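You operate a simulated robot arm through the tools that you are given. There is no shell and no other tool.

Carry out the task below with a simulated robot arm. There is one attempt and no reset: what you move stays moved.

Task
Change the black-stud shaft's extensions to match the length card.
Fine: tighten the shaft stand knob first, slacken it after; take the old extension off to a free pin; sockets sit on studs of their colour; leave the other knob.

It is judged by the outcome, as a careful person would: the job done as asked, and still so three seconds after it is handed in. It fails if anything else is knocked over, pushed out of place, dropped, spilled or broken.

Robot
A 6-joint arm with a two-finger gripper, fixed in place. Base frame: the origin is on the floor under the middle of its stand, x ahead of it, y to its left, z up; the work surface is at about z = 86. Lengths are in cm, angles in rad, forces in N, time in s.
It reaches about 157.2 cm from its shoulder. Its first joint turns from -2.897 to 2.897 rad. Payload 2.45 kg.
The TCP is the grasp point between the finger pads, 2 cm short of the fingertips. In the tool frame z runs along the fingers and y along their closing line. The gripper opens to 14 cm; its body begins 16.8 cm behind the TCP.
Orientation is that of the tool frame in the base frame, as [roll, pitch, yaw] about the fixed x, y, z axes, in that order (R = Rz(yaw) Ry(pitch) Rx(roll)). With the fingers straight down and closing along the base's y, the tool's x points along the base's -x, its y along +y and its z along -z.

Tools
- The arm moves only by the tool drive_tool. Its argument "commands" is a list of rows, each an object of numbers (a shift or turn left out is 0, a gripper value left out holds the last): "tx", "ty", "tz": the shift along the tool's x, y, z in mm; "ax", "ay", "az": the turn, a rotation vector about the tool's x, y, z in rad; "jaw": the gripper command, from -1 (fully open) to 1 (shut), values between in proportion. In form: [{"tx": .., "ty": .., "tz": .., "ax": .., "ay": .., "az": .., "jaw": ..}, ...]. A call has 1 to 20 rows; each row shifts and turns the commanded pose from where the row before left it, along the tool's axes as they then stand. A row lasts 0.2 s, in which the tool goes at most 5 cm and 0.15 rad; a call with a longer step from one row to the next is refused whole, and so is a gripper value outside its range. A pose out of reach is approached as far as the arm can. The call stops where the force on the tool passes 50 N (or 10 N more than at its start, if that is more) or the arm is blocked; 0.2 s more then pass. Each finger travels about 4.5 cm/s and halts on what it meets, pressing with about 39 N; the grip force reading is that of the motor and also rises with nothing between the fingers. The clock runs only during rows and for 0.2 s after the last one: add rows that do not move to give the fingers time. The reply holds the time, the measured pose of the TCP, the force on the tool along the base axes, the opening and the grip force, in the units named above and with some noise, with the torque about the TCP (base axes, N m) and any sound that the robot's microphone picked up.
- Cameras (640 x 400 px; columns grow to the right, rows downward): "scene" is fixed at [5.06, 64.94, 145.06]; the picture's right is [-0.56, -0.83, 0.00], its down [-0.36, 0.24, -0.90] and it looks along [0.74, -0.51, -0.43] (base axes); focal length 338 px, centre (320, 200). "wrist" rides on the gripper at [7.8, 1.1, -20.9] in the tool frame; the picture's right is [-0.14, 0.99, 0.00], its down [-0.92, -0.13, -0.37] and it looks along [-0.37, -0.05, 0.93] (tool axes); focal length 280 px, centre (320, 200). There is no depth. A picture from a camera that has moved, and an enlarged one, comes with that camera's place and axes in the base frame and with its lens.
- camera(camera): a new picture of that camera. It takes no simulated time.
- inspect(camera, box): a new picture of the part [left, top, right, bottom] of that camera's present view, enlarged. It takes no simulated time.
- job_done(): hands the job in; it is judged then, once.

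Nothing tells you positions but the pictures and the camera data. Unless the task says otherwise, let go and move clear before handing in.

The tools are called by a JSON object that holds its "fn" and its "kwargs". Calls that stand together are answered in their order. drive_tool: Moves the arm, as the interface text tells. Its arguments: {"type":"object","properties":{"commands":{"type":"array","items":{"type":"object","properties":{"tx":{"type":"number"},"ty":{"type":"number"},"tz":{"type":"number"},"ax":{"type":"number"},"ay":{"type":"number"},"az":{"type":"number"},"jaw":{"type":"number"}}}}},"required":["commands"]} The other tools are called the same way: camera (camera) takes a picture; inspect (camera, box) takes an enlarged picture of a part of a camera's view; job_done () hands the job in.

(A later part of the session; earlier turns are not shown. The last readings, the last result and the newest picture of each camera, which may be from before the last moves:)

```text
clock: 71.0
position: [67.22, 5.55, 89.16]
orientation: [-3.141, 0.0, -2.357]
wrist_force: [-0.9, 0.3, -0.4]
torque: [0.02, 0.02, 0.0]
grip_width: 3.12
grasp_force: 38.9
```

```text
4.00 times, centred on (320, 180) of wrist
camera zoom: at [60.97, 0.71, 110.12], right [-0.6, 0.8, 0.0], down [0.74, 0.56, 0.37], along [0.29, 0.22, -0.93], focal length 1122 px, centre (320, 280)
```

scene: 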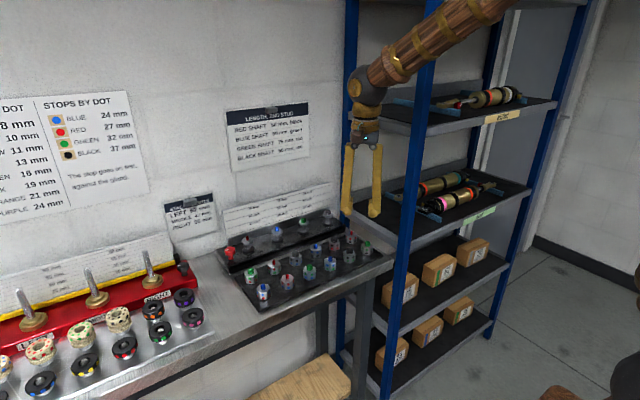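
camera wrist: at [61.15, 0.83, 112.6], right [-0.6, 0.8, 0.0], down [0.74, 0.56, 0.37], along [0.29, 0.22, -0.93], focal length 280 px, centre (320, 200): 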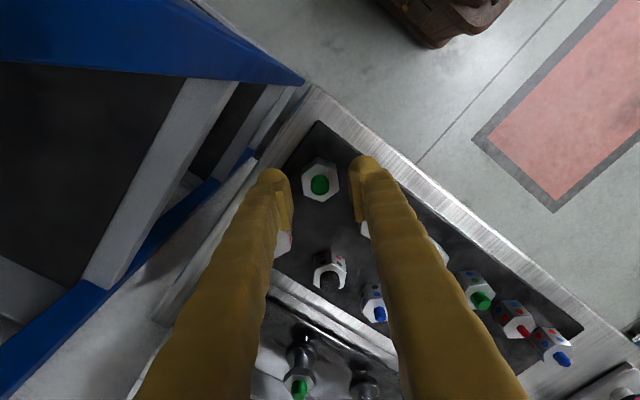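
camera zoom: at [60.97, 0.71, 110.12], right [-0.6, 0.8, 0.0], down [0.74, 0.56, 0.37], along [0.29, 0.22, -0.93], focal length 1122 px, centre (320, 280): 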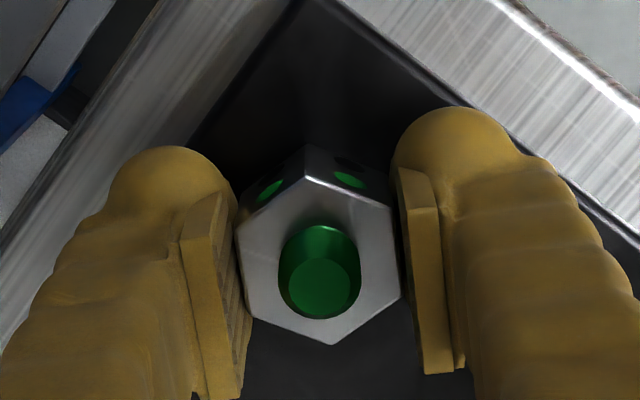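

The green/black extension is gripped at 3.12 cm, centred. I'll lift it straight off the pin, turn back to closing along y and move over the black shaft.

{"fn": "drive_tool", "kwargs": {"commands": [{"tz": -5}, {"tz": -10}, {"tz": -25}, {"tz": -35}, {"tz": -40}, {"tz": -35}, {"az": 0.131}, {"az": 0.131}, {"az": 0.131}, {"az": 0.131}, {"az": 0.131}, {"az": 0.13}, {"tx": -36.2, "ty": 3.1}, {"tx": -36.2, "ty": 3.1}, {"tx": -36.2, "ty": 3.1}, {"tx": -36.2, "ty": 3}, {"tx": -36.2, "ty": 3}, {}, {}]}}

{"fn": "camera", "kwargs": {"camera": "wrist"}}

{"fn": "inspect", "kwargs": {"camera": "wrist", "box": [240, 110, 400, 210]}}

{"fn": "inspect", "kwargs": {"camera": "scene", "box": [280, 150, 408, 230]}}

```text
clock: 75.0
position: [85.26, 7.15, 104.33]
orientation: [-3.14, -0.001, 3.141]
wrist_force: [-0.5, -0.4, -0.3]
torque: [0.0, -0.04, 0.02]
grip_width: 3.12
grasp_force: 38.6
```

```text
taken
camera wrist: at [77.41, 8.19, 125.18], right [0.14, 0.99, 0.0], down [0.92, -0.13, 0.37], along [0.37, -0.05, -0.93], focal length 280 px, centre (320, 200)
```

wrist: 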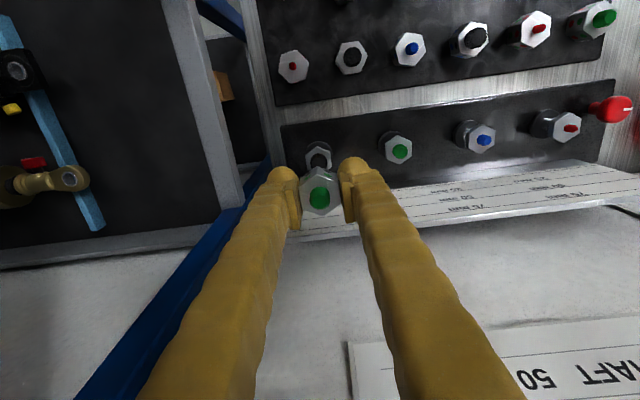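

```text
4.00 times, centred on (320, 160) of wrist
camera zoom: at [77.41, 8.19, 125.18], right [0.14, 0.99, 0.0], down [0.92, -0.13, 0.37], along [0.37, -0.05, -0.93], focal length 1122 px, centre (320, 360)
```

zoom: 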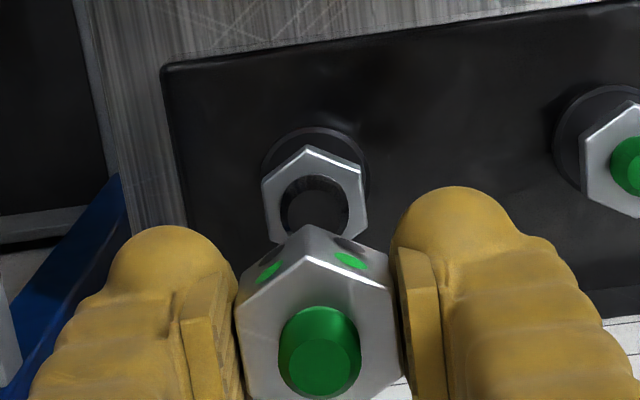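

```text
5.00 times, centred on (344, 190) of scene
camera zoom: at [5.06, 64.94, 145.06], right [-0.56, -0.83, 0.0], down [-0.36, 0.24, -0.9], along [0.74, -0.51, -0.43], focal length 1690 px, centre (200, 250)
```

zoom: 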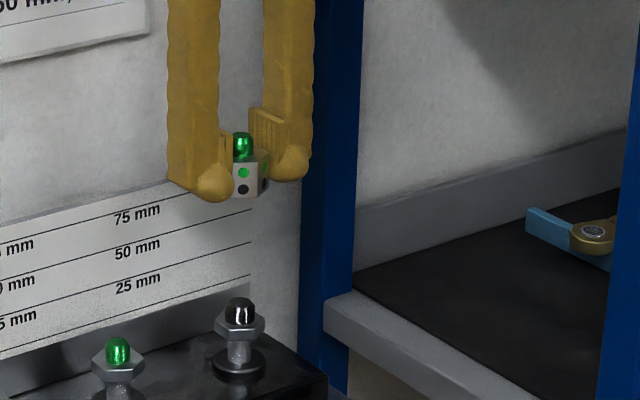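

{"fn": "drive_tool", "kwargs": {"commands": [{"tx": -1.5, "ty": -1}, {"tz": 30}, {"tz": 30}, {"tz": 13}, {}, {}]}}

{"fn": "inspect", "kwargs": {"camera": "wrist", "box": [240, 140, 400, 240]}}

{"fn": "inspect", "kwargs": {"camera": "scene", "box": [296, 185, 360, 225]}}

```text
clock: 76.4
position: [85.31, 7.0, 96.83]
orientation: [-3.14, 0.0, -3.141]
wrist_force: [0.7, 0.7, -0.7]
torque: [-0.01, 0.03, 0.01]
grip_width: 3.1
grasp_force: 38.8
```

```text
4.00 times, centred on (320, 190) of wrist
camera zoom: at [77.67, 7.97, 117.77], right [0.14, 0.99, 0.0], down [0.92, -0.13, 0.37], along [0.37, -0.05, -0.93], focal length 1122 px, centre (320, 240)
```

zoom: 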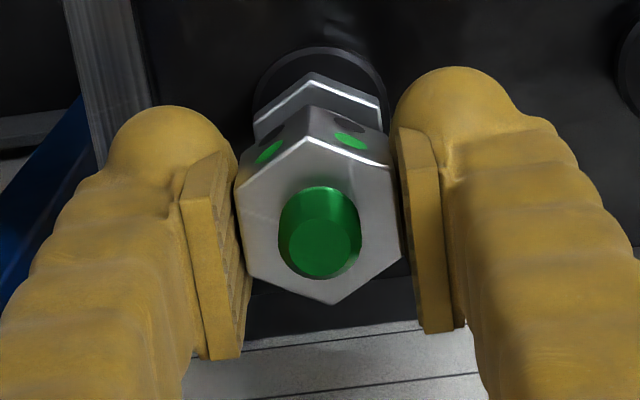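

```text
10.00 times, centred on (328, 205) of scene
camera zoom: at [5.06, 64.94, 145.06], right [-0.56, -0.83, 0.0], down [-0.36, 0.24, -0.9], along [0.74, -0.51, -0.43], focal length 3381 px, centre (240, 150)
```

zoom: 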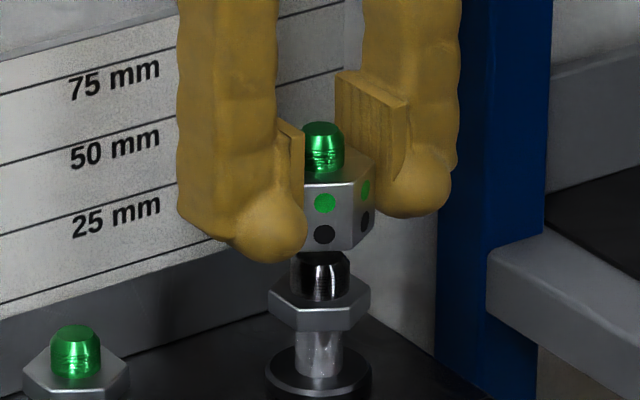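

{"fn": "drive_tool", "kwargs": {"commands": [{"tx": 0.9, "ty": 1.3}, {"tz": 4}, {}, {}]}}

{"fn": "inspect", "kwargs": {"camera": "wrist", "box": [240, 140, 400, 240]}}

{"fn": "inspect", "kwargs": {"camera": "scene", "box": [296, 185, 360, 225]}}

```text
clock: 77.4
position: [85.32, 7.05, 96.5]
orientation: [-3.141, 0.001, -3.141]
wrist_force: [-0.9, -0.3, -2.1]
torque: [0.02, 0.02, -0.03]
grip_width: 3.11
grasp_force: 39.0
```

```text
4.00 times, centred on (320, 190) of wrist
camera zoom: at [77.56, 8.12, 117.5], right [0.14, 0.99, 0.0], down [0.92, -0.13, 0.37], along [0.37, -0.05, -0.93], focal length 1122 px, centre (320, 240)
```

zoom: 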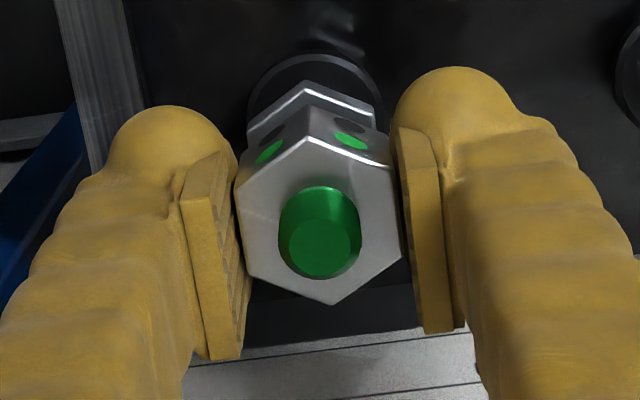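

```text
10.00 times, centred on (328, 205) of scene
camera zoom: at [5.06, 64.94, 145.06], right [-0.56, -0.83, 0.0], down [-0.36, 0.24, -0.9], along [0.74, -0.51, -0.43], focal length 3381 px, centre (240, 150)
```

zoom: 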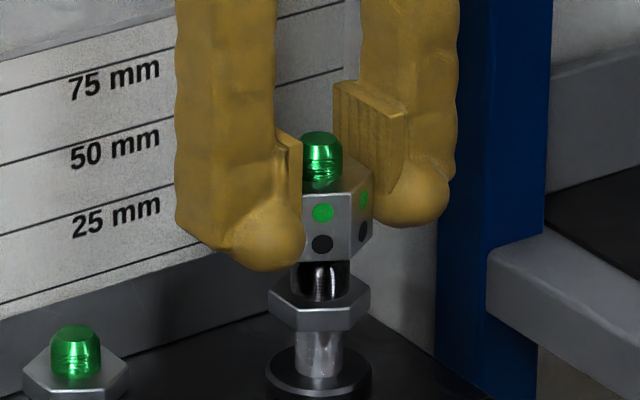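

Aligned within about half a millimetre. I'll lower onto the black stud in small steps.

{"fn": "drive_tool", "kwargs": {"commands": [{"tz": 4}, {"tz": 4}, {"tz": 3}, {}]}}

{"fn": "drive_tool", "kwargs": {"commands": [{"tz": 2.5}, {}]}}

{"fn": "drive_tool", "kwargs": {"commands": [{"tz": 2}, {}]}}

{"fn": "inspect", "kwargs": {"camera": "scene", "box": [296, 185, 360, 225]}}

```text
clock: 78.4
position: [85.41, 7.05, 95.4]
orientation: [-3.141, 0.0, -3.141]
wrist_force: [-0.1, -0.2, -1.0]
torque: [0.01, -0.02, 0.03]
grip_width: 3.1
grasp_force: 38.9
```

```text
clock: 79.0
position: [85.45, 7.08, 95.22]
orientation: [-3.141, 0.001, -3.141]
wrist_force: [-1.6, -1.0, -1.0]
torque: [-0.01, 0.01, -0.02]
grip_width: 3.11
grasp_force: 39.5
```

```text
clock: 79.6
position: [85.48, 7.16, 95.08]
orientation: [-3.141, -0.001, -3.141]
wrist_force: [-3.4, -3.1, -1.0]
torque: [-0.07, 0.09, -0.03]
grip_width: 3.05
grasp_force: 39.1
```

```text
10.00 times, centred on (328, 205) of scene
camera zoom: at [5.06, 64.94, 145.06], right [-0.56, -0.83, 0.0], down [-0.36, 0.24, -0.9], along [0.74, -0.51, -0.43], focal length 3381 px, centre (240, 150)
```

zoom: 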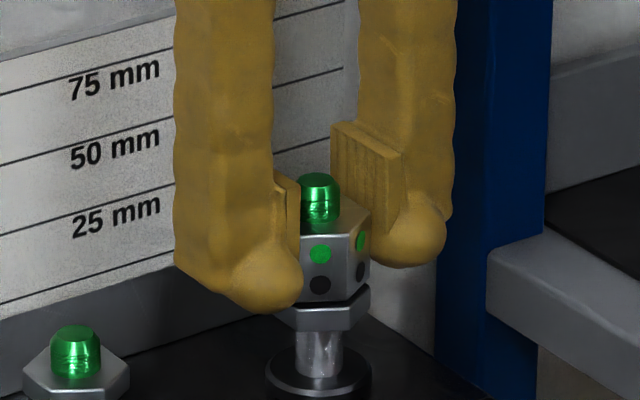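

{"fn": "drive_tool", "kwargs": {"commands": [{"tx": 0.3, "ty": -0.4, "tz": 1}, {}]}}

{"fn": "drive_tool", "kwargs": {"commands": [{"tz": 1}, {}]}}

{"fn": "inspect", "kwargs": {"camera": "scene", "box": [296, 185, 360, 225]}}

```text
clock: 80.2
position: [85.31, 7.11, 94.97]
orientation: [-3.141, 0.0, 3.141]
wrist_force: [0.0, 0.7, -0.9]
torque: [0.04, 0.0, 0.0]
grip_width: 3.11
grasp_force: 38.9
```

```text
clock: 80.8
position: [85.38, 7.08, 94.86]
orientation: [-3.141, 0.0, 3.141]
wrist_force: [-0.6, -0.5, -0.5]
torque: [0.01, 0.0, -0.01]
grip_width: 3.11
grasp_force: 38.9
```

```text
10.00 times, centred on (328, 205) of scene
camera zoom: at [5.06, 64.94, 145.06], right [-0.56, -0.83, 0.0], down [-0.36, 0.24, -0.9], along [0.74, -0.51, -0.43], focal length 3381 px, centre (240, 150)
```

zoom: 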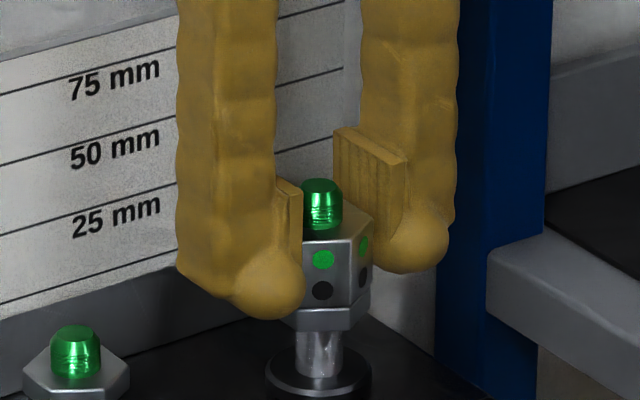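

{"fn": "drive_tool", "kwargs": {"commands": [{"tz": 0.8}, {}]}}

{"fn": "drive_tool", "kwargs": {"commands": [{"tz": 0.6}, {}]}}

```text
clock: 81.4
position: [85.42, 7.01, 94.79]
orientation: [3.141, 0.002, -3.141]
wrist_force: [-4.2, -1.2, 11.0]
torque: [0.03, 0.15, 0.0]
grip_width: 3.08
grasp_force: 38.9
```

```text
clock: 82.0
position: [85.49, 7.1, 94.73]
orientation: [-3.142, 0.001, -3.14]
wrist_force: [-6.8, 0.4, 28.1]
torque: [0.02, 0.19, 0.02]
grip_width: 3.09
grasp_force: 39.0
```

Seated firmly on the black shaft's nut. I'll ease off, release and rise, then check it.

{"fn": "drive_tool", "kwargs": {"commands": [{"tz": -1.4}, {"jaw": 0.3}, {}, {}, {"tz": -10}, {"tz": -30}, {"tz": -40}, {"tz": -25}, {}]}}

{"fn": "inspect", "kwargs": {"camera": "scene", "box": [280, 170, 376, 230]}}

{"fn": "camera", "kwargs": {"camera": "wrist"}}

```text
clock: 84.0
position: [85.45, 6.89, 105.29]
orientation: [3.141, -0.001, -3.141]
wrist_force: [-0.4, 0.2, -0.5]
torque: [0.0, 0.03, 0.01]
grip_width: 4.92
grasp_force: 0.0
```

```text
6.67 times, centred on (328, 200) of scene
camera zoom: at [5.06, 64.94, 145.06], right [-0.56, -0.83, 0.0], down [-0.36, 0.24, -0.9], along [0.74, -0.51, -0.43], focal length 2254 px, centre (267, 200)
```

zoom: 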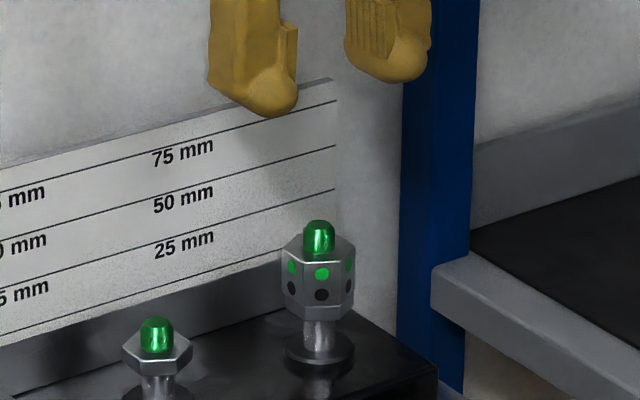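

```text
taken
camera wrist: at [77.64, 7.99, 126.18], right [0.14, 0.99, 0.0], down [0.92, -0.13, 0.37], along [0.37, -0.05, -0.93], focal length 280 px, centre (320, 200)
```

wrist: 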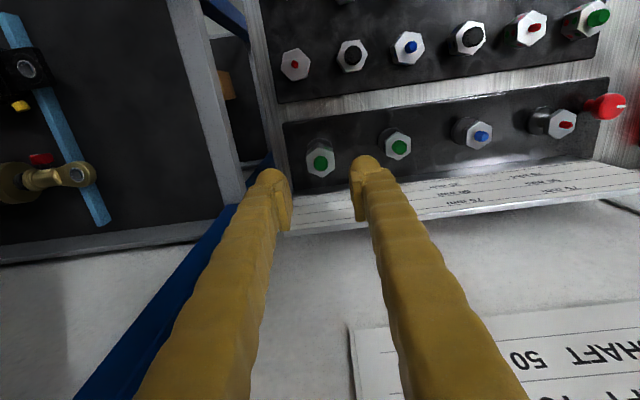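

Green/black is seated on the black shaft. Now I go over the red/green extension in the back row at about (74.6, 32.4).

{"fn": "drive_tool", "kwargs": {"commands": [{"tx": 15.4, "ty": 36.4}, {"tx": 15.4, "ty": 36.4}, {"tx": 15.4, "ty": 36.4}, {"tx": 15.4, "ty": 36.4}, {"tx": 15.4, "ty": 36.4}, {"tx": 15.4, "ty": 36.4}, {"tx": 15.4, "ty": 36.4}, {}, {}]}}

{"fn": "camera", "kwargs": {"camera": "wrist"}}

{"fn": "inspect", "kwargs": {"camera": "wrist", "box": [240, 100, 400, 200]}}

```text
clock: 86.0
position: [74.36, 32.5, 105.53]
orientation: [-3.141, 0.0, -3.141]
wrist_force: [0.0, -0.9, 0.9]
torque: [0.0, 0.03, -0.01]
grip_width: 4.9
grasp_force: 0.0
```

```text
taken
camera wrist: at [66.64, 33.45, 126.4], right [0.14, 0.99, 0.0], down [0.92, -0.13, 0.37], along [0.37, -0.05, -0.93], focal length 280 px, centre (320, 200)
```

wrist: 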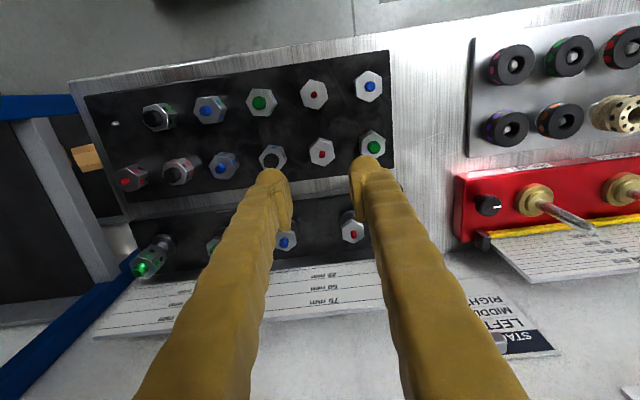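

```text
4.00 times, centred on (320, 150) of wrist
camera zoom: at [66.64, 33.45, 126.4], right [0.14, 0.99, 0.0], down [0.92, -0.13, 0.37], along [0.37, -0.05, -0.93], focal length 1122 px, centre (320, 400)
```

zoom: 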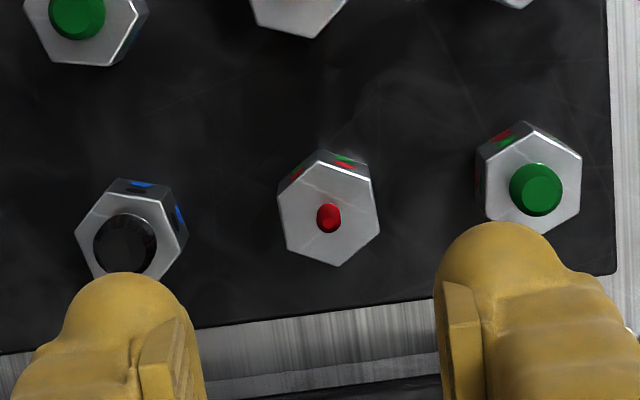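

The red/green hex has flats facing y and ±60° from that; gripping along y would hit its neighbours, so I'll rotate about 58° to use another pair of flats with clear space.

{"fn": "drive_tool", "kwargs": {"commands": [{"az": 0.1461, "jaw": 0.38}, {"az": 0.1461}, {"az": 0.1461}, {"az": 0.1461}, {"az": 0.1461}, {"az": 0.1461}, {"az": 0.1461}, {"tx": 1.7, "ty": 3.0}, {"tz": 35}, {"tz": 25}, {}, {}]}}

{"fn": "camera", "kwargs": {"camera": "wrist"}}

{"fn": "inspect", "kwargs": {"camera": "wrist", "box": [240, 110, 400, 210]}}

```text
clock: 88.6
position: [74.97, 32.92, 99.37]
orientation: [-3.141, -0.001, 2.118]
wrist_force: [-0.5, -0.2, 0.8]
torque: [-0.01, 0.02, 0.03]
grip_width: 4.32
grasp_force: 0.1
```

```text
taken
camera wrist: at [71.73, 40.09, 120.24], right [0.92, 0.4, 0.0], down [0.37, -0.85, 0.37], along [0.15, -0.34, -0.93], focal length 280 px, centre (320, 200)
```

wrist: 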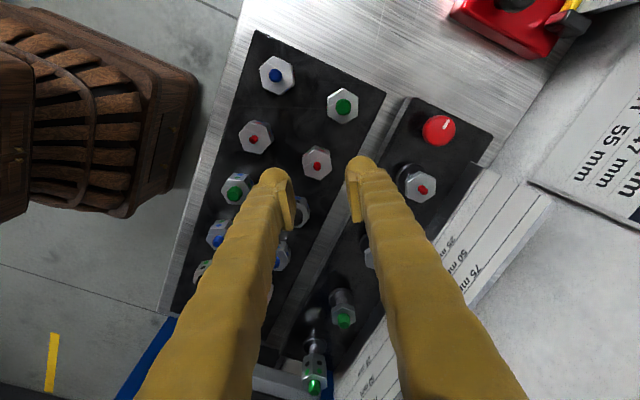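

```text
4.00 times, centred on (320, 160) of wrist
camera zoom: at [71.73, 40.09, 120.24], right [0.92, 0.4, 0.0], down [0.37, -0.85, 0.37], along [0.15, -0.34, -0.93], focal length 1122 px, centre (320, 360)
```

zoom: 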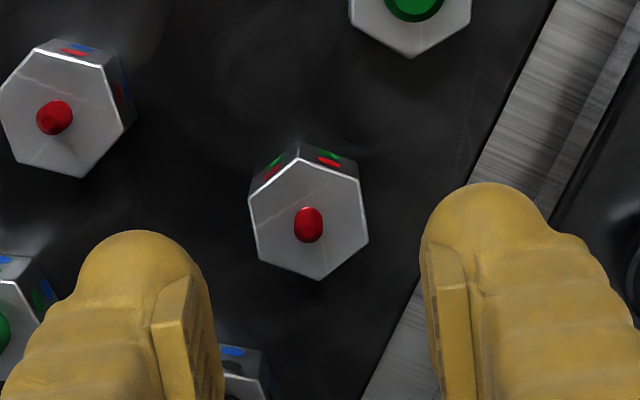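

{"fn": "drive_tool", "kwargs": {"commands": [{"tx": -1.2, "ty": -3.3}, {"tz": 35}, {"tz": 25}, {"tz": 16}, {}, {}]}}

{"fn": "inspect", "kwargs": {"camera": "wrist", "box": [200, 100, 440, 250]}}

{"fn": "inspect", "kwargs": {"camera": "scene", "box": [225, 220, 321, 280]}}

```text
clock: 90.0
position: [74.6, 32.73, 91.73]
orientation: [3.141, 0.0, 2.121]
wrist_force: [-0.5, -0.1, 0.2]
torque: [-0.02, 0.0, -0.01]
grip_width: 4.35
grasp_force: 0.1
```

```text
2.67 times, centred on (320, 175) of wrist
camera zoom: at [71.4, 39.81, 112.57], right [0.92, 0.4, 0.0], down [0.37, -0.85, 0.37], along [0.15, -0.34, -0.93], focal length 748 px, centre (320, 267)
```

zoom: 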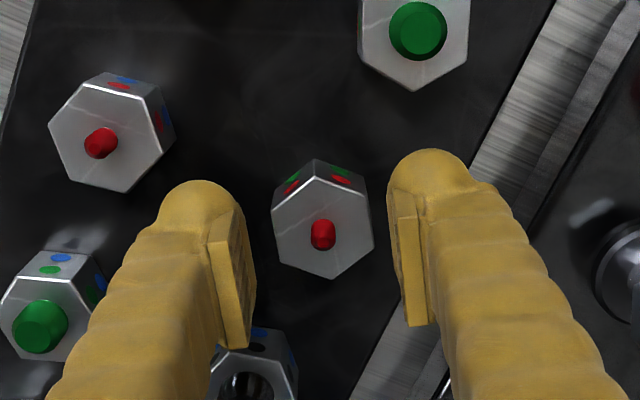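

```text
6.67 times, centred on (273, 250) of scene
camera zoom: at [5.06, 64.94, 145.06], right [-0.56, -0.83, 0.0], down [-0.36, 0.24, -0.9], along [0.74, -0.51, -0.43], focal length 2254 px, centre (633, -133)
```

zoom: 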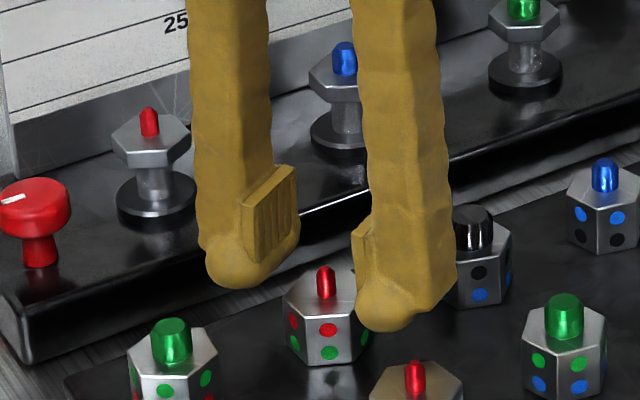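

{"fn": "drive_tool", "kwargs": {"commands": [{"ty": 0.7}, {"tz": 12}, {"tz": 9}, {"tz": 3.5}, {}, {}]}}

{"fn": "inspect", "kwargs": {"camera": "wrist", "box": [240, 130, 400, 230]}}

{"fn": "inspect", "kwargs": {"camera": "scene", "box": [225, 220, 321, 280]}}

```text
clock: 91.4
position: [74.59, 32.68, 89.25]
orientation: [-3.141, -0.001, 2.121]
wrist_force: [-0.2, 0.5, 0.1]
torque: [-0.01, -0.03, -0.03]
grip_width: 4.34
grasp_force: 0.0
```

```text
4.00 times, centred on (320, 180) of wrist
camera zoom: at [71.47, 39.83, 110.14], right [0.92, 0.4, 0.0], down [0.37, -0.85, 0.37], along [0.15, -0.34, -0.93], focal length 1122 px, centre (320, 280)
```

zoom: 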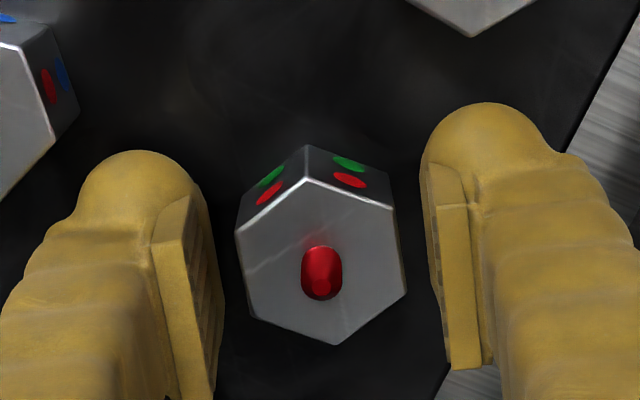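

```text
6.67 times, centred on (273, 250) of scene
camera zoom: at [5.06, 64.94, 145.06], right [-0.56, -0.83, 0.0], down [-0.36, 0.24, -0.9], along [0.74, -0.51, -0.43], focal length 2254 px, centre (633, -133)
```

zoom: 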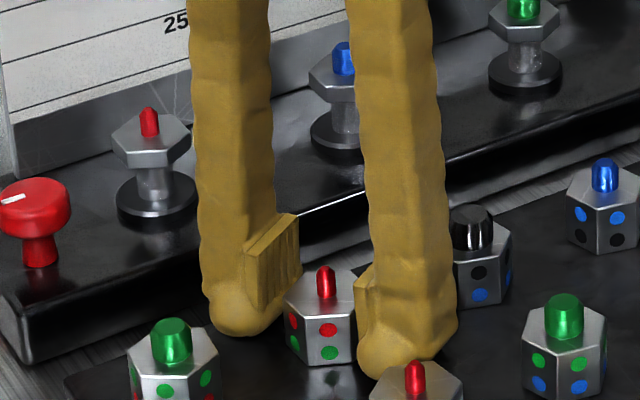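

Both fingers are clear of neighbours and aligned. I'll close on the red/green extension.

{"fn": "drive_tool", "kwargs": {"commands": [{"jaw": 1}, {}, {}, {}, {}]}}

{"fn": "inspect", "kwargs": {"camera": "wrist", "box": [240, 130, 400, 230]}}

```text
clock: 92.6
position: [74.56, 32.71, 89.33]
orientation: [-3.141, 0.001, 2.121]
wrist_force: [-0.4, -0.2, -0.7]
torque: [-0.02, -0.01, 0.01]
grip_width: 3.08
grasp_force: 39.0
```

```text
4.00 times, centred on (320, 180) of wrist
camera zoom: at [71.47, 39.83, 110.14], right [0.92, 0.4, 0.0], down [0.37, -0.85, 0.37], along [0.15, -0.34, -0.93], focal length 1122 px, centre (320, 280)
```

zoom: 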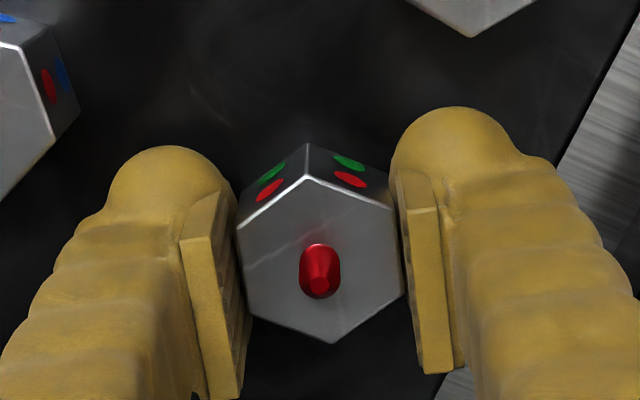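

Gripped at 3.08 cm and centred. I'll lift straight off its pin, turn back to closing along y and carry it over the black shaft.

{"fn": "drive_tool", "kwargs": {"commands": [{"tz": -5}, {"tz": -10}, {"tz": -25}, {"tz": -40}, {"tz": -45}, {"tz": -40}, {"az": -0.1461}, {"az": -0.1461}, {"az": -0.1461}, {"az": -0.1461}, {"az": -0.1461}, {"az": -0.1461}, {"az": -0.144}, {}]}}

{"fn": "inspect", "kwargs": {"camera": "scene", "box": [220, 170, 380, 270]}}

{"fn": "drive_tool", "kwargs": {"commands": [{"tx": -15.4, "ty": -36.6}, {"tx": -15.4, "ty": -36.6}, {"tx": -15.4, "ty": -36.6}, {"tx": -15.4, "ty": -36.6}, {"tx": -15.4, "ty": -36.6}, {"tx": -15.4, "ty": -36.6}, {"tx": -15.4, "ty": -36.6}, {}, {}]}}

{"fn": "camera", "kwargs": {"camera": "wrist"}}

{"fn": "inspect", "kwargs": {"camera": "wrist", "box": [240, 110, 400, 210]}}

```text
clock: 95.6
position: [74.55, 32.55, 105.93]
orientation: [-3.141, -0.001, 3.141]
wrist_force: [-0.3, 0.5, -1.0]
torque: [0.0, 0.0, 0.02]
grip_width: 3.09
grasp_force: 39.2
```

```text
4.00 times, centred on (300, 220) of scene
camera zoom: at [5.06, 64.94, 145.06], right [-0.56, -0.83, 0.0], down [-0.36, 0.24, -0.9], along [0.74, -0.51, -0.43], focal length 1352 px, centre (400, 120)
```

zoom: 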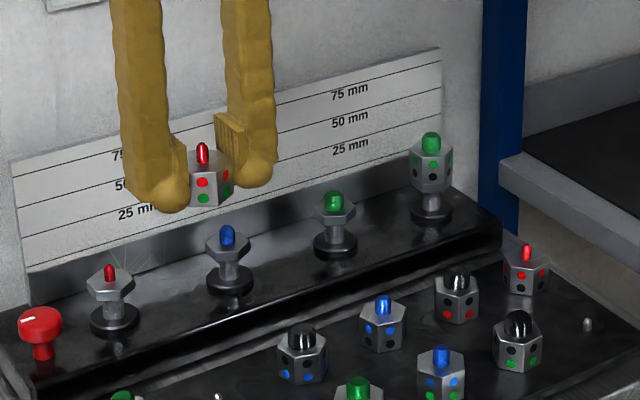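

```text
clock: 97.6
position: [85.28, 6.74, 105.84]
orientation: [-3.14, 0.0, 3.139]
wrist_force: [0.8, 0.7, -0.5]
torque: [0.0, 0.0, 0.02]
grip_width: 3.1
grasp_force: 38.9
```

```text
taken
camera wrist: at [77.46, 7.82, 126.62], right [0.14, 0.99, 0.0], down [0.92, -0.13, 0.37], along [0.37, -0.05, -0.93], focal length 280 px, centre (320, 200)
```

wrist: 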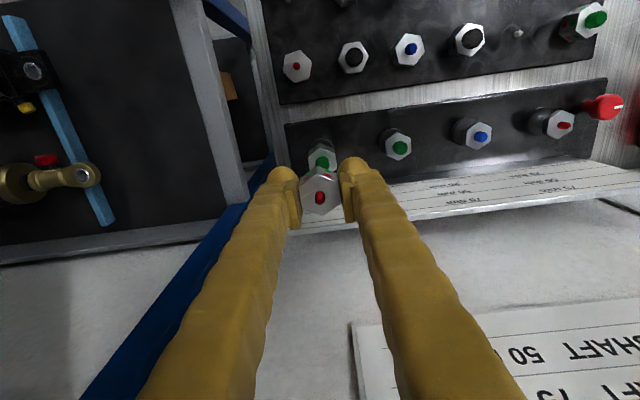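

```text
4.00 times, centred on (320, 160) of wrist
camera zoom: at [77.46, 7.82, 126.62], right [0.14, 0.99, 0.0], down [0.92, -0.13, 0.37], along [0.37, -0.05, -0.93], focal length 1122 px, centre (320, 360)
```

zoom: 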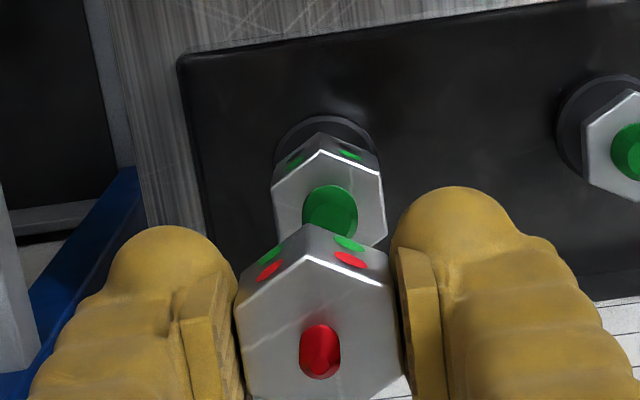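

Only the red/green one was lifted off the tray, and everything else is in place. I'll correct by 3 mm and lower to just above the green stud.

{"fn": "drive_tool", "kwargs": {"commands": [{"tx": -0.8, "ty": 2.8}, {"tz": 30}, {"tz": 24}, {"tz": 10}, {}, {}]}}

{"fn": "inspect", "kwargs": {"camera": "wrist", "box": [240, 130, 400, 230]}}

{"fn": "inspect", "kwargs": {"camera": "scene", "box": [296, 175, 360, 215]}}

```text
clock: 99.0
position: [85.41, 7.29, 99.34]
orientation: [3.139, 0.002, 3.139]
wrist_force: [-0.4, -0.1, -0.3]
torque: [0.0, -0.01, 0.01]
grip_width: 3.05
grasp_force: 38.8
```

```text
4.00 times, centred on (320, 180) of wrist
camera zoom: at [77.64, 8.27, 120.22], right [0.14, 0.99, 0.0], down [0.92, -0.13, 0.37], along [0.37, -0.05, -0.93], focal length 1122 px, centre (320, 280)
```

zoom: 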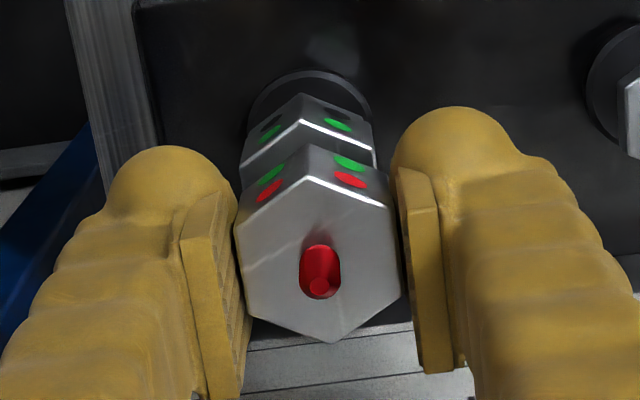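

```text
10.00 times, centred on (328, 195) of scene
camera zoom: at [5.06, 64.94, 145.06], right [-0.56, -0.83, 0.0], down [-0.36, 0.24, -0.9], along [0.74, -0.51, -0.43], focal length 3381 px, centre (240, 250)
```

zoom: 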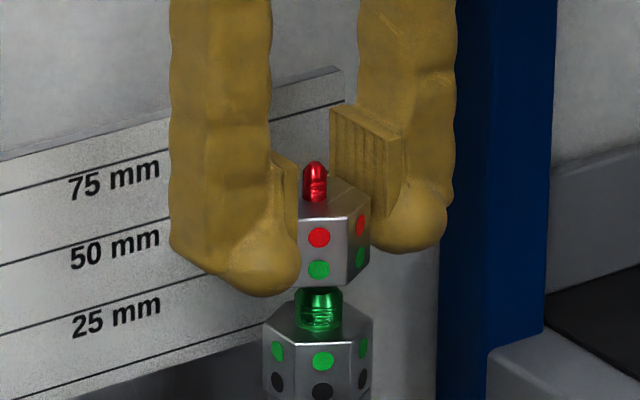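

{"fn": "drive_tool", "kwargs": {"commands": [{"tx": 1.0, "ty": -1.8}, {}, {}]}}

{"fn": "inspect", "kwargs": {"camera": "wrist", "box": [240, 130, 400, 230]}}

{"fn": "inspect", "kwargs": {"camera": "scene", "box": [296, 175, 360, 215]}}

```text
clock: 99.8
position: [85.18, 7.12, 99.32]
orientation: [3.141, 0.001, 3.141]
wrist_force: [0.3, -1.0, -0.6]
torque: [-0.03, -0.01, -0.02]
grip_width: 3.09
grasp_force: 39.4
```

```text
4.00 times, centred on (320, 180) of wrist
camera zoom: at [77.49, 8.07, 120.24], right [0.14, 0.99, 0.0], down [0.92, -0.13, 0.37], along [0.37, -0.05, -0.93], focal length 1122 px, centre (320, 280)
```

zoom: 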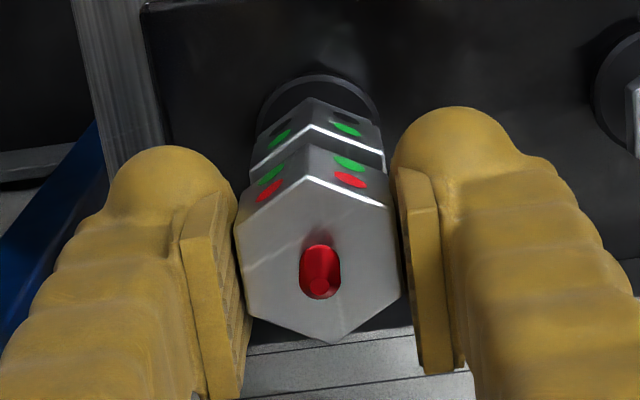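

```text
10.00 times, centred on (328, 195) of scene
camera zoom: at [5.06, 64.94, 145.06], right [-0.56, -0.83, 0.0], down [-0.36, 0.24, -0.9], along [0.74, -0.51, -0.43], focal length 3381 px, centre (240, 250)
```

zoom: 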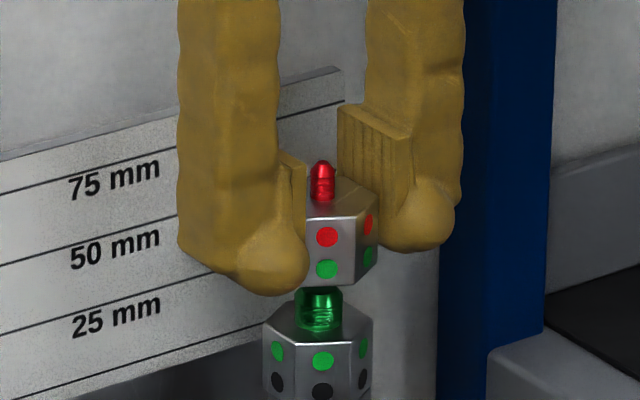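

{"fn": "drive_tool", "kwargs": {"commands": [{"tx": -0.4, "ty": 0.2, "tz": 4}, {}, {}]}}

{"fn": "inspect", "kwargs": {"camera": "wrist", "box": [240, 130, 400, 230]}}

{"fn": "inspect", "kwargs": {"camera": "scene", "box": [296, 175, 360, 215]}}

```text
clock: 100.6
position: [85.22, 7.12, 99.02]
orientation: [-3.14, 0.0, 3.141]
wrist_force: [0.9, 0.4, -0.7]
torque: [0.03, 0.02, 0.0]
grip_width: 3.12
grasp_force: 39.0
```

```text
4.00 times, centred on (320, 180) of wrist
camera zoom: at [77.52, 8.08, 119.92], right [0.14, 0.99, 0.0], down [0.92, -0.13, 0.37], along [0.37, -0.05, -0.93], focal length 1122 px, centre (320, 280)
```

zoom: 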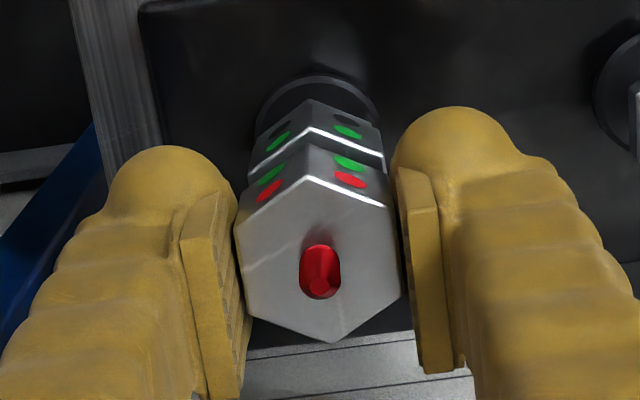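

```text
10.00 times, centred on (328, 195) of scene
camera zoom: at [5.06, 64.94, 145.06], right [-0.56, -0.83, 0.0], down [-0.36, 0.24, -0.9], along [0.74, -0.51, -0.43], focal length 3381 px, centre (240, 250)
```

zoom: 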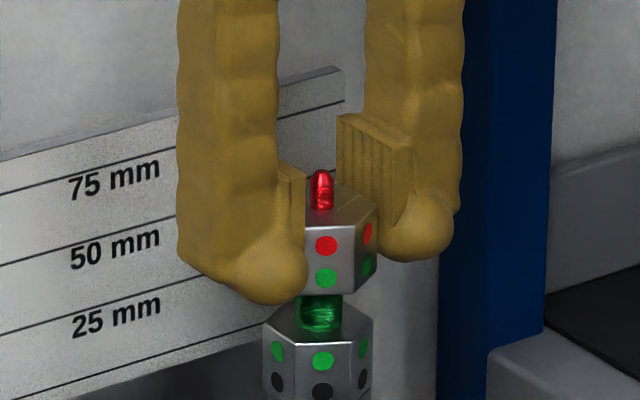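

{"fn": "drive_tool", "kwargs": {"commands": [{"tz": 4}, {"tz": 3}, {}]}}

{"fn": "drive_tool", "kwargs": {"commands": [{"tz": 3}, {"tz": 3}, {}]}}

{"fn": "inspect", "kwargs": {"camera": "scene", "box": [296, 175, 360, 215]}}

```text
clock: 101.4
position: [85.16, 6.99, 98.31]
orientation: [3.141, 0.0, 3.141]
wrist_force: [-0.4, -0.2, -0.1]
torque: [0.01, -0.02, -0.04]
grip_width: 3.08
grasp_force: 38.7
```

```text
clock: 102.2
position: [85.26, 7.04, 97.77]
orientation: [3.141, 0.0, 3.139]
wrist_force: [-0.8, 0.3, -0.6]
torque: [-0.04, 0.0, -0.01]
grip_width: 3.08
grasp_force: 38.9
```

```text
10.00 times, centred on (328, 195) of scene
camera zoom: at [5.06, 64.94, 145.06], right [-0.56, -0.83, 0.0], down [-0.36, 0.24, -0.9], along [0.74, -0.51, -0.43], focal length 3381 px, centre (240, 250)
```

zoom: 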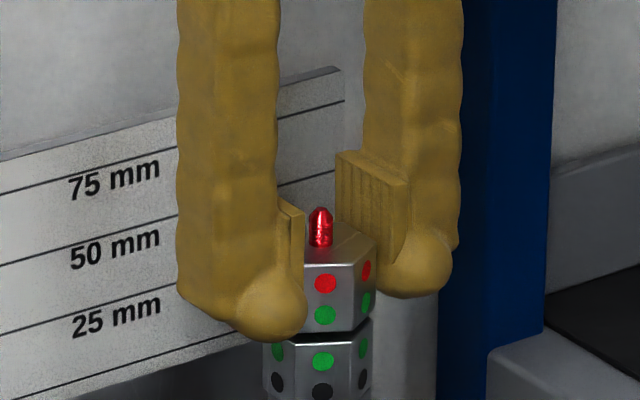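

It's sliding onto the green stud with no resistance; a few more millimetres to seat.

{"fn": "drive_tool", "kwargs": {"commands": [{"tz": 2.5}, {}]}}

{"fn": "drive_tool", "kwargs": {"commands": [{"tz": 1.2}, {}]}}

{"fn": "drive_tool", "kwargs": {"commands": [{"tz": 0.8}, {}]}}

{"fn": "inspect", "kwargs": {"camera": "scene", "box": [296, 175, 360, 215]}}

```text
clock: 102.8
position: [85.37, 7.16, 97.56]
orientation: [-3.141, 0.001, 3.14]
wrist_force: [0.5, 0.5, 0.5]
torque: [0.04, 0.0, 0.01]
grip_width: 3.09
grasp_force: 39.0
```

```text
clock: 103.4
position: [85.35, 7.05, 97.48]
orientation: [3.141, 0.0, 3.14]
wrist_force: [-0.3, -0.5, 0.1]
torque: [0.03, 0.01, -0.01]
grip_width: 3.07
grasp_force: 39.5
```

```text
clock: 104.0
position: [85.26, 7.18, 97.39]
orientation: [-3.141, 0.002, 3.14]
wrist_force: [0.3, -0.2, 3.1]
torque: [-0.07, 0.05, -0.02]
grip_width: 3.12
grasp_force: 39.5
```

```text
10.00 times, centred on (328, 195) of scene
camera zoom: at [5.06, 64.94, 145.06], right [-0.56, -0.83, 0.0], down [-0.36, 0.24, -0.9], along [0.74, -0.51, -0.43], focal length 3381 px, centre (240, 250)
```

zoom: 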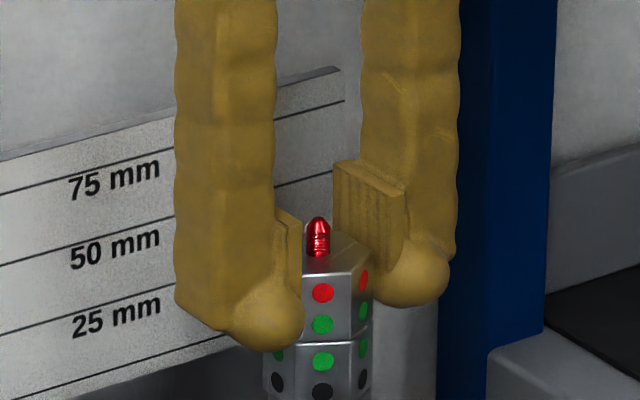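

{"fn": "drive_tool", "kwargs": {"commands": [{"tz": 0.7}, {}]}}

```text
clock: 104.6
position: [85.43, 7.1, 97.28]
orientation: [3.141, 0.002, 3.14]
wrist_force: [-3.1, 0.3, 26.8]
torque: [0.0, 0.21, 0.02]
grip_width: 3.1
grasp_force: 38.7
```

Seated with firm contact. I'll ease off, release and rise clear, then check the stack.

{"fn": "drive_tool", "kwargs": {"commands": [{"tz": -1.2}, {"jaw": 0.34}, {}, {}, {"tz": -10}, {"tz": -30}, {"tz": -40}, {}]}}

{"fn": "inspect", "kwargs": {"camera": "scene", "box": [280, 165, 376, 225]}}

{"fn": "camera", "kwargs": {"camera": "scene"}}

{"fn": "camera", "kwargs": {"camera": "wrist"}}

```text
clock: 106.4
position: [85.36, 7.1, 105.29]
orientation: [3.141, 0.0, 3.14]
wrist_force: [0.7, 0.3, 0.5]
torque: [0.0, -0.02, 0.02]
grip_width: 4.62
grasp_force: 0.1
```

```text
6.67 times, centred on (328, 195) of scene
camera zoom: at [5.06, 64.94, 145.06], right [-0.56, -0.83, 0.0], down [-0.36, 0.24, -0.9], along [0.74, -0.51, -0.43], focal length 2254 px, centre (267, 233)
```

zoom: 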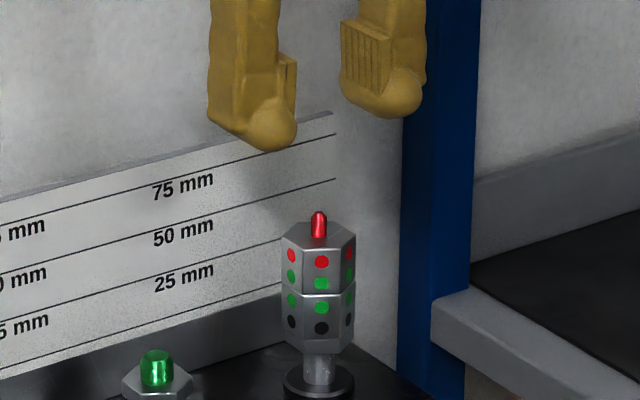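

```text
taken
```

scene: 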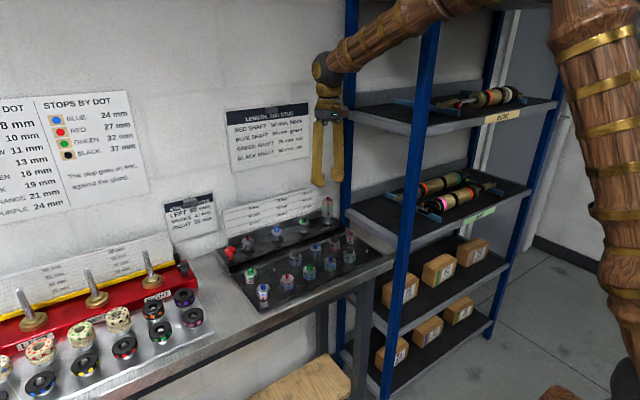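

```text
taken
camera wrist: at [77.62, 8.18, 126.17], right [0.14, 0.99, 0.0], down [0.92, -0.13, 0.37], along [0.37, -0.05, -0.93], focal length 280 px, centre (320, 200)
```

wrist: 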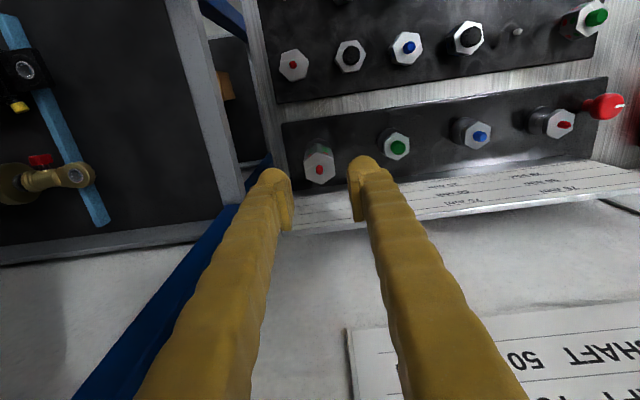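

The stack is complete: 50 mm with a red end stud. Now I return to the red knob to slacken it.

{"fn": "drive_tool", "kwargs": {"commands": [{"tx": 1.3, "ty": 38, "tz": -10}, {"tx": 1.3, "ty": 38}, {"tx": 1.3, "ty": 38}, {"tx": 1.3, "ty": 38}, {"tx": 1.3, "ty": 38}, {"tx": 1.3, "ty": 38}, {"tx": 1.3, "ty": 38}, {"tx": 1.2, "ty": 38}, {"tx": 1.0, "ty": 37.7}, {}, {"az": 0.146}, {"az": 0.146}, {"az": 0.146}, {"az": 0.146}, {"az": 0.146}, {"az": 0.146}, {"az": 0.146}, {"tz": 45}, {"tz": 40}, {}]}}

{"fn": "camera", "kwargs": {"camera": "wrist"}}

{"fn": "inspect", "kwargs": {"camera": "wrist", "box": [240, 120, 400, 220]}}

```text
clock: 110.6
position: [84.25, 41.22, 97.56]
orientation: [3.141, -0.001, 2.116]
wrist_force: [0.2, -0.2, 0.8]
torque: [-0.01, -0.02, 0.02]
grip_width: 4.63
grasp_force: 0.1
```

```text
taken
camera wrist: at [81.17, 48.39, 118.5], right [0.92, 0.4, 0.0], down [0.37, -0.85, 0.37], along [0.15, -0.34, -0.93], focal length 280 px, centre (320, 200)
```

wrist: 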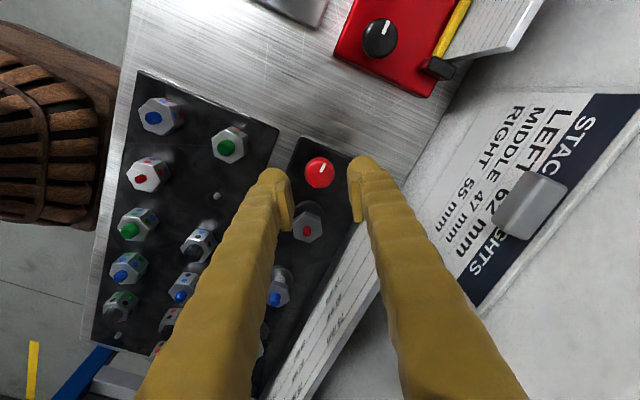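

```text
4.00 times, centred on (320, 170) of wrist
camera zoom: at [81.17, 48.39, 118.5], right [0.92, 0.4, 0.0], down [0.37, -0.85, 0.37], along [0.15, -0.34, -0.93], focal length 1122 px, centre (320, 320)
```

zoom: 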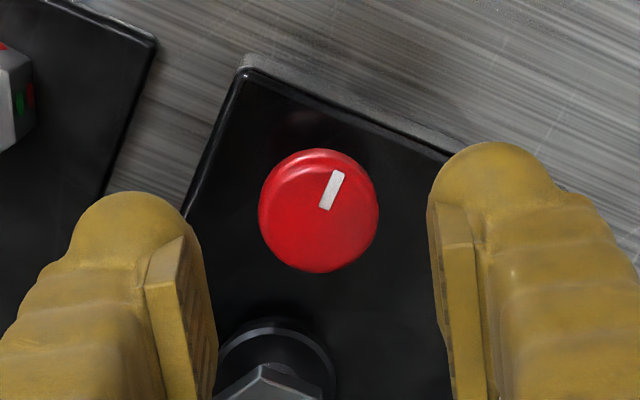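

The mark still points along +y (tight). I'll narrow the jaws, rotate clockwise to a start angle for a long counter-clockwise stroke, then descend and grip.

{"fn": "drive_tool", "kwargs": {"commands": [{"jaw": 0.6, "tz": 15}, {}, {}, {"az": 0.142}, {"az": 0.142}, {"az": 0.142}, {"az": 0.142}, {"az": 0.142}, {"az": 0.142}, {"az": 0.142}, {"az": 0.142}, {"az": 0.142}, {"az": 0.142}, {"jaw": 0.4}, {}, {}]}}

{"fn": "inspect", "kwargs": {"camera": "wrist", "box": [240, 120, 400, 220]}}

{"fn": "inspect", "kwargs": {"camera": "scene", "box": [180, 190, 308, 270]}}

```text
clock: 114.0
position: [84.25, 41.26, 96.36]
orientation: [-3.141, -0.001, 0.695]
wrist_force: [-0.8, 0.6, 0.0]
torque: [-0.01, 0.03, 0.03]
grip_width: 4.21
grasp_force: 0.0
```

```text
4.00 times, centred on (320, 170) of wrist
camera zoom: at [90.96, 45.41, 117.22], right [0.53, -0.85, 0.0], down [-0.79, -0.49, 0.37], along [-0.31, -0.2, -0.93], focal length 1122 px, centre (320, 320)
```

zoom: 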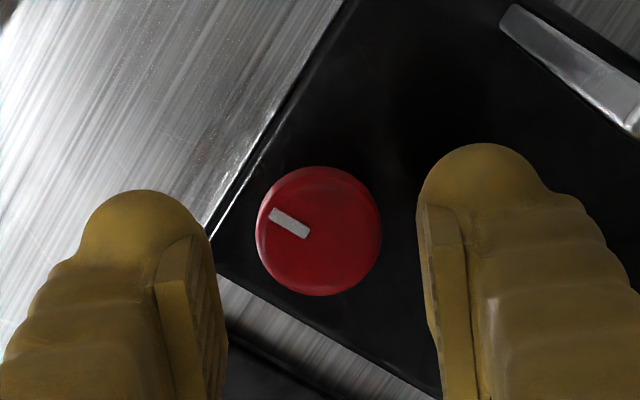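

```text
5.00 times, centred on (244, 230) of scene
camera zoom: at [5.06, 64.94, 145.06], right [-0.56, -0.83, 0.0], down [-0.36, 0.24, -0.9], along [0.74, -0.51, -0.43], focal length 1690 px, centre (700, 50)
```

zoom: 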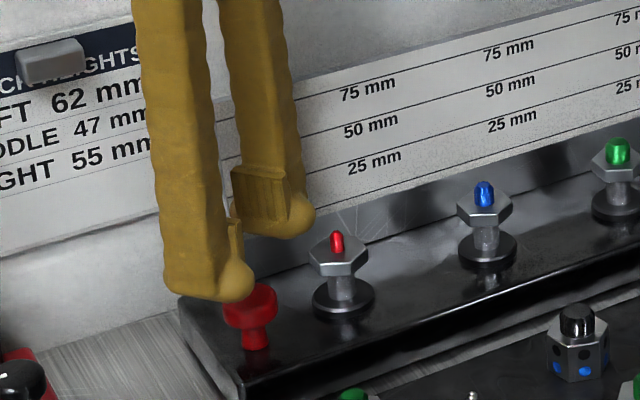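

{"fn": "drive_tool", "kwargs": {"commands": [{"tz": 20}, {"tz": 15}, {"tz": 8}, {"tz": 4}, {}, {"jaw": 1}, {}, {}, {}]}}

{"fn": "inspect", "kwargs": {"camera": "wrist", "box": [240, 140, 400, 240]}}

```text
clock: 114.7
position: [84.3, 41.21, 93.49]
orientation: [3.14, -0.007, 0.696]
wrist_force: [-4.6, -1.8, 10.8]
torque: [-0.49, -0.17, -0.24]
grip_width: 4.17
grasp_force: 0.1
stopped in row 3: the force on the tool passed its limit at 72 N (the readings are from after the stop); the commanded pose is now the measured one
```

```text
4.00 times, centred on (320, 190) of wrist
camera zoom: at [90.94, 45.36, 114.45], right [0.53, -0.85, 0.0], down [-0.79, -0.49, 0.36], along [-0.31, -0.19, -0.93], focal length 1122 px, centre (320, 240)
```

zoom: 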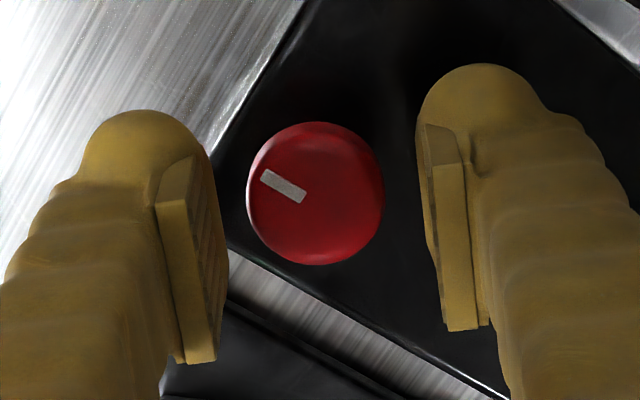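

The descent stopped on a contact: torque suggests the right finger's outer side touched the red shaft's nut. I'll back straight up and check that nothing moved.

{"fn": "drive_tool", "kwargs": {"commands": [{"tz": -10}, {"tz": -25}, {}, {}]}}

{"fn": "camera", "kwargs": {"camera": "wrist"}}

{"fn": "inspect", "kwargs": {"camera": "scene", "box": [200, 205, 296, 265]}}

```text
clock: 115.7
position: [84.17, 41.24, 97.06]
orientation: [3.14, -0.006, 0.696]
wrist_force: [-0.7, -0.4, 0.1]
torque: [0.0, -0.03, -0.01]
grip_width: 4.19
grasp_force: 0.0
```

```text
taken
camera wrist: at [90.75, 45.38, 117.92], right [0.53, -0.85, 0.0], down [-0.79, -0.49, 0.36], along [-0.31, -0.19, -0.93], focal length 280 px, centre (320, 200)
```

wrist: 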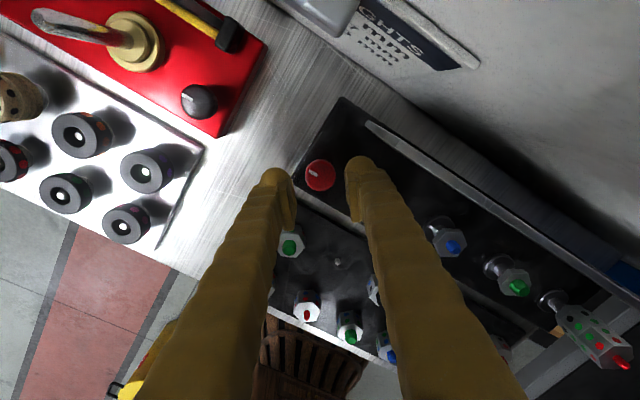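

```text
6.67 times, centred on (248, 235) of scene
camera zoom: at [5.06, 64.94, 145.06], right [-0.56, -0.83, 0.0], down [-0.36, 0.24, -0.9], along [0.74, -0.51, -0.43], focal length 2254 px, centre (800, -33)
```

zoom: 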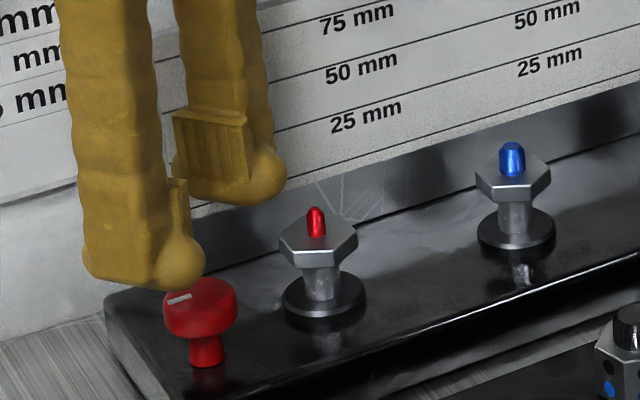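

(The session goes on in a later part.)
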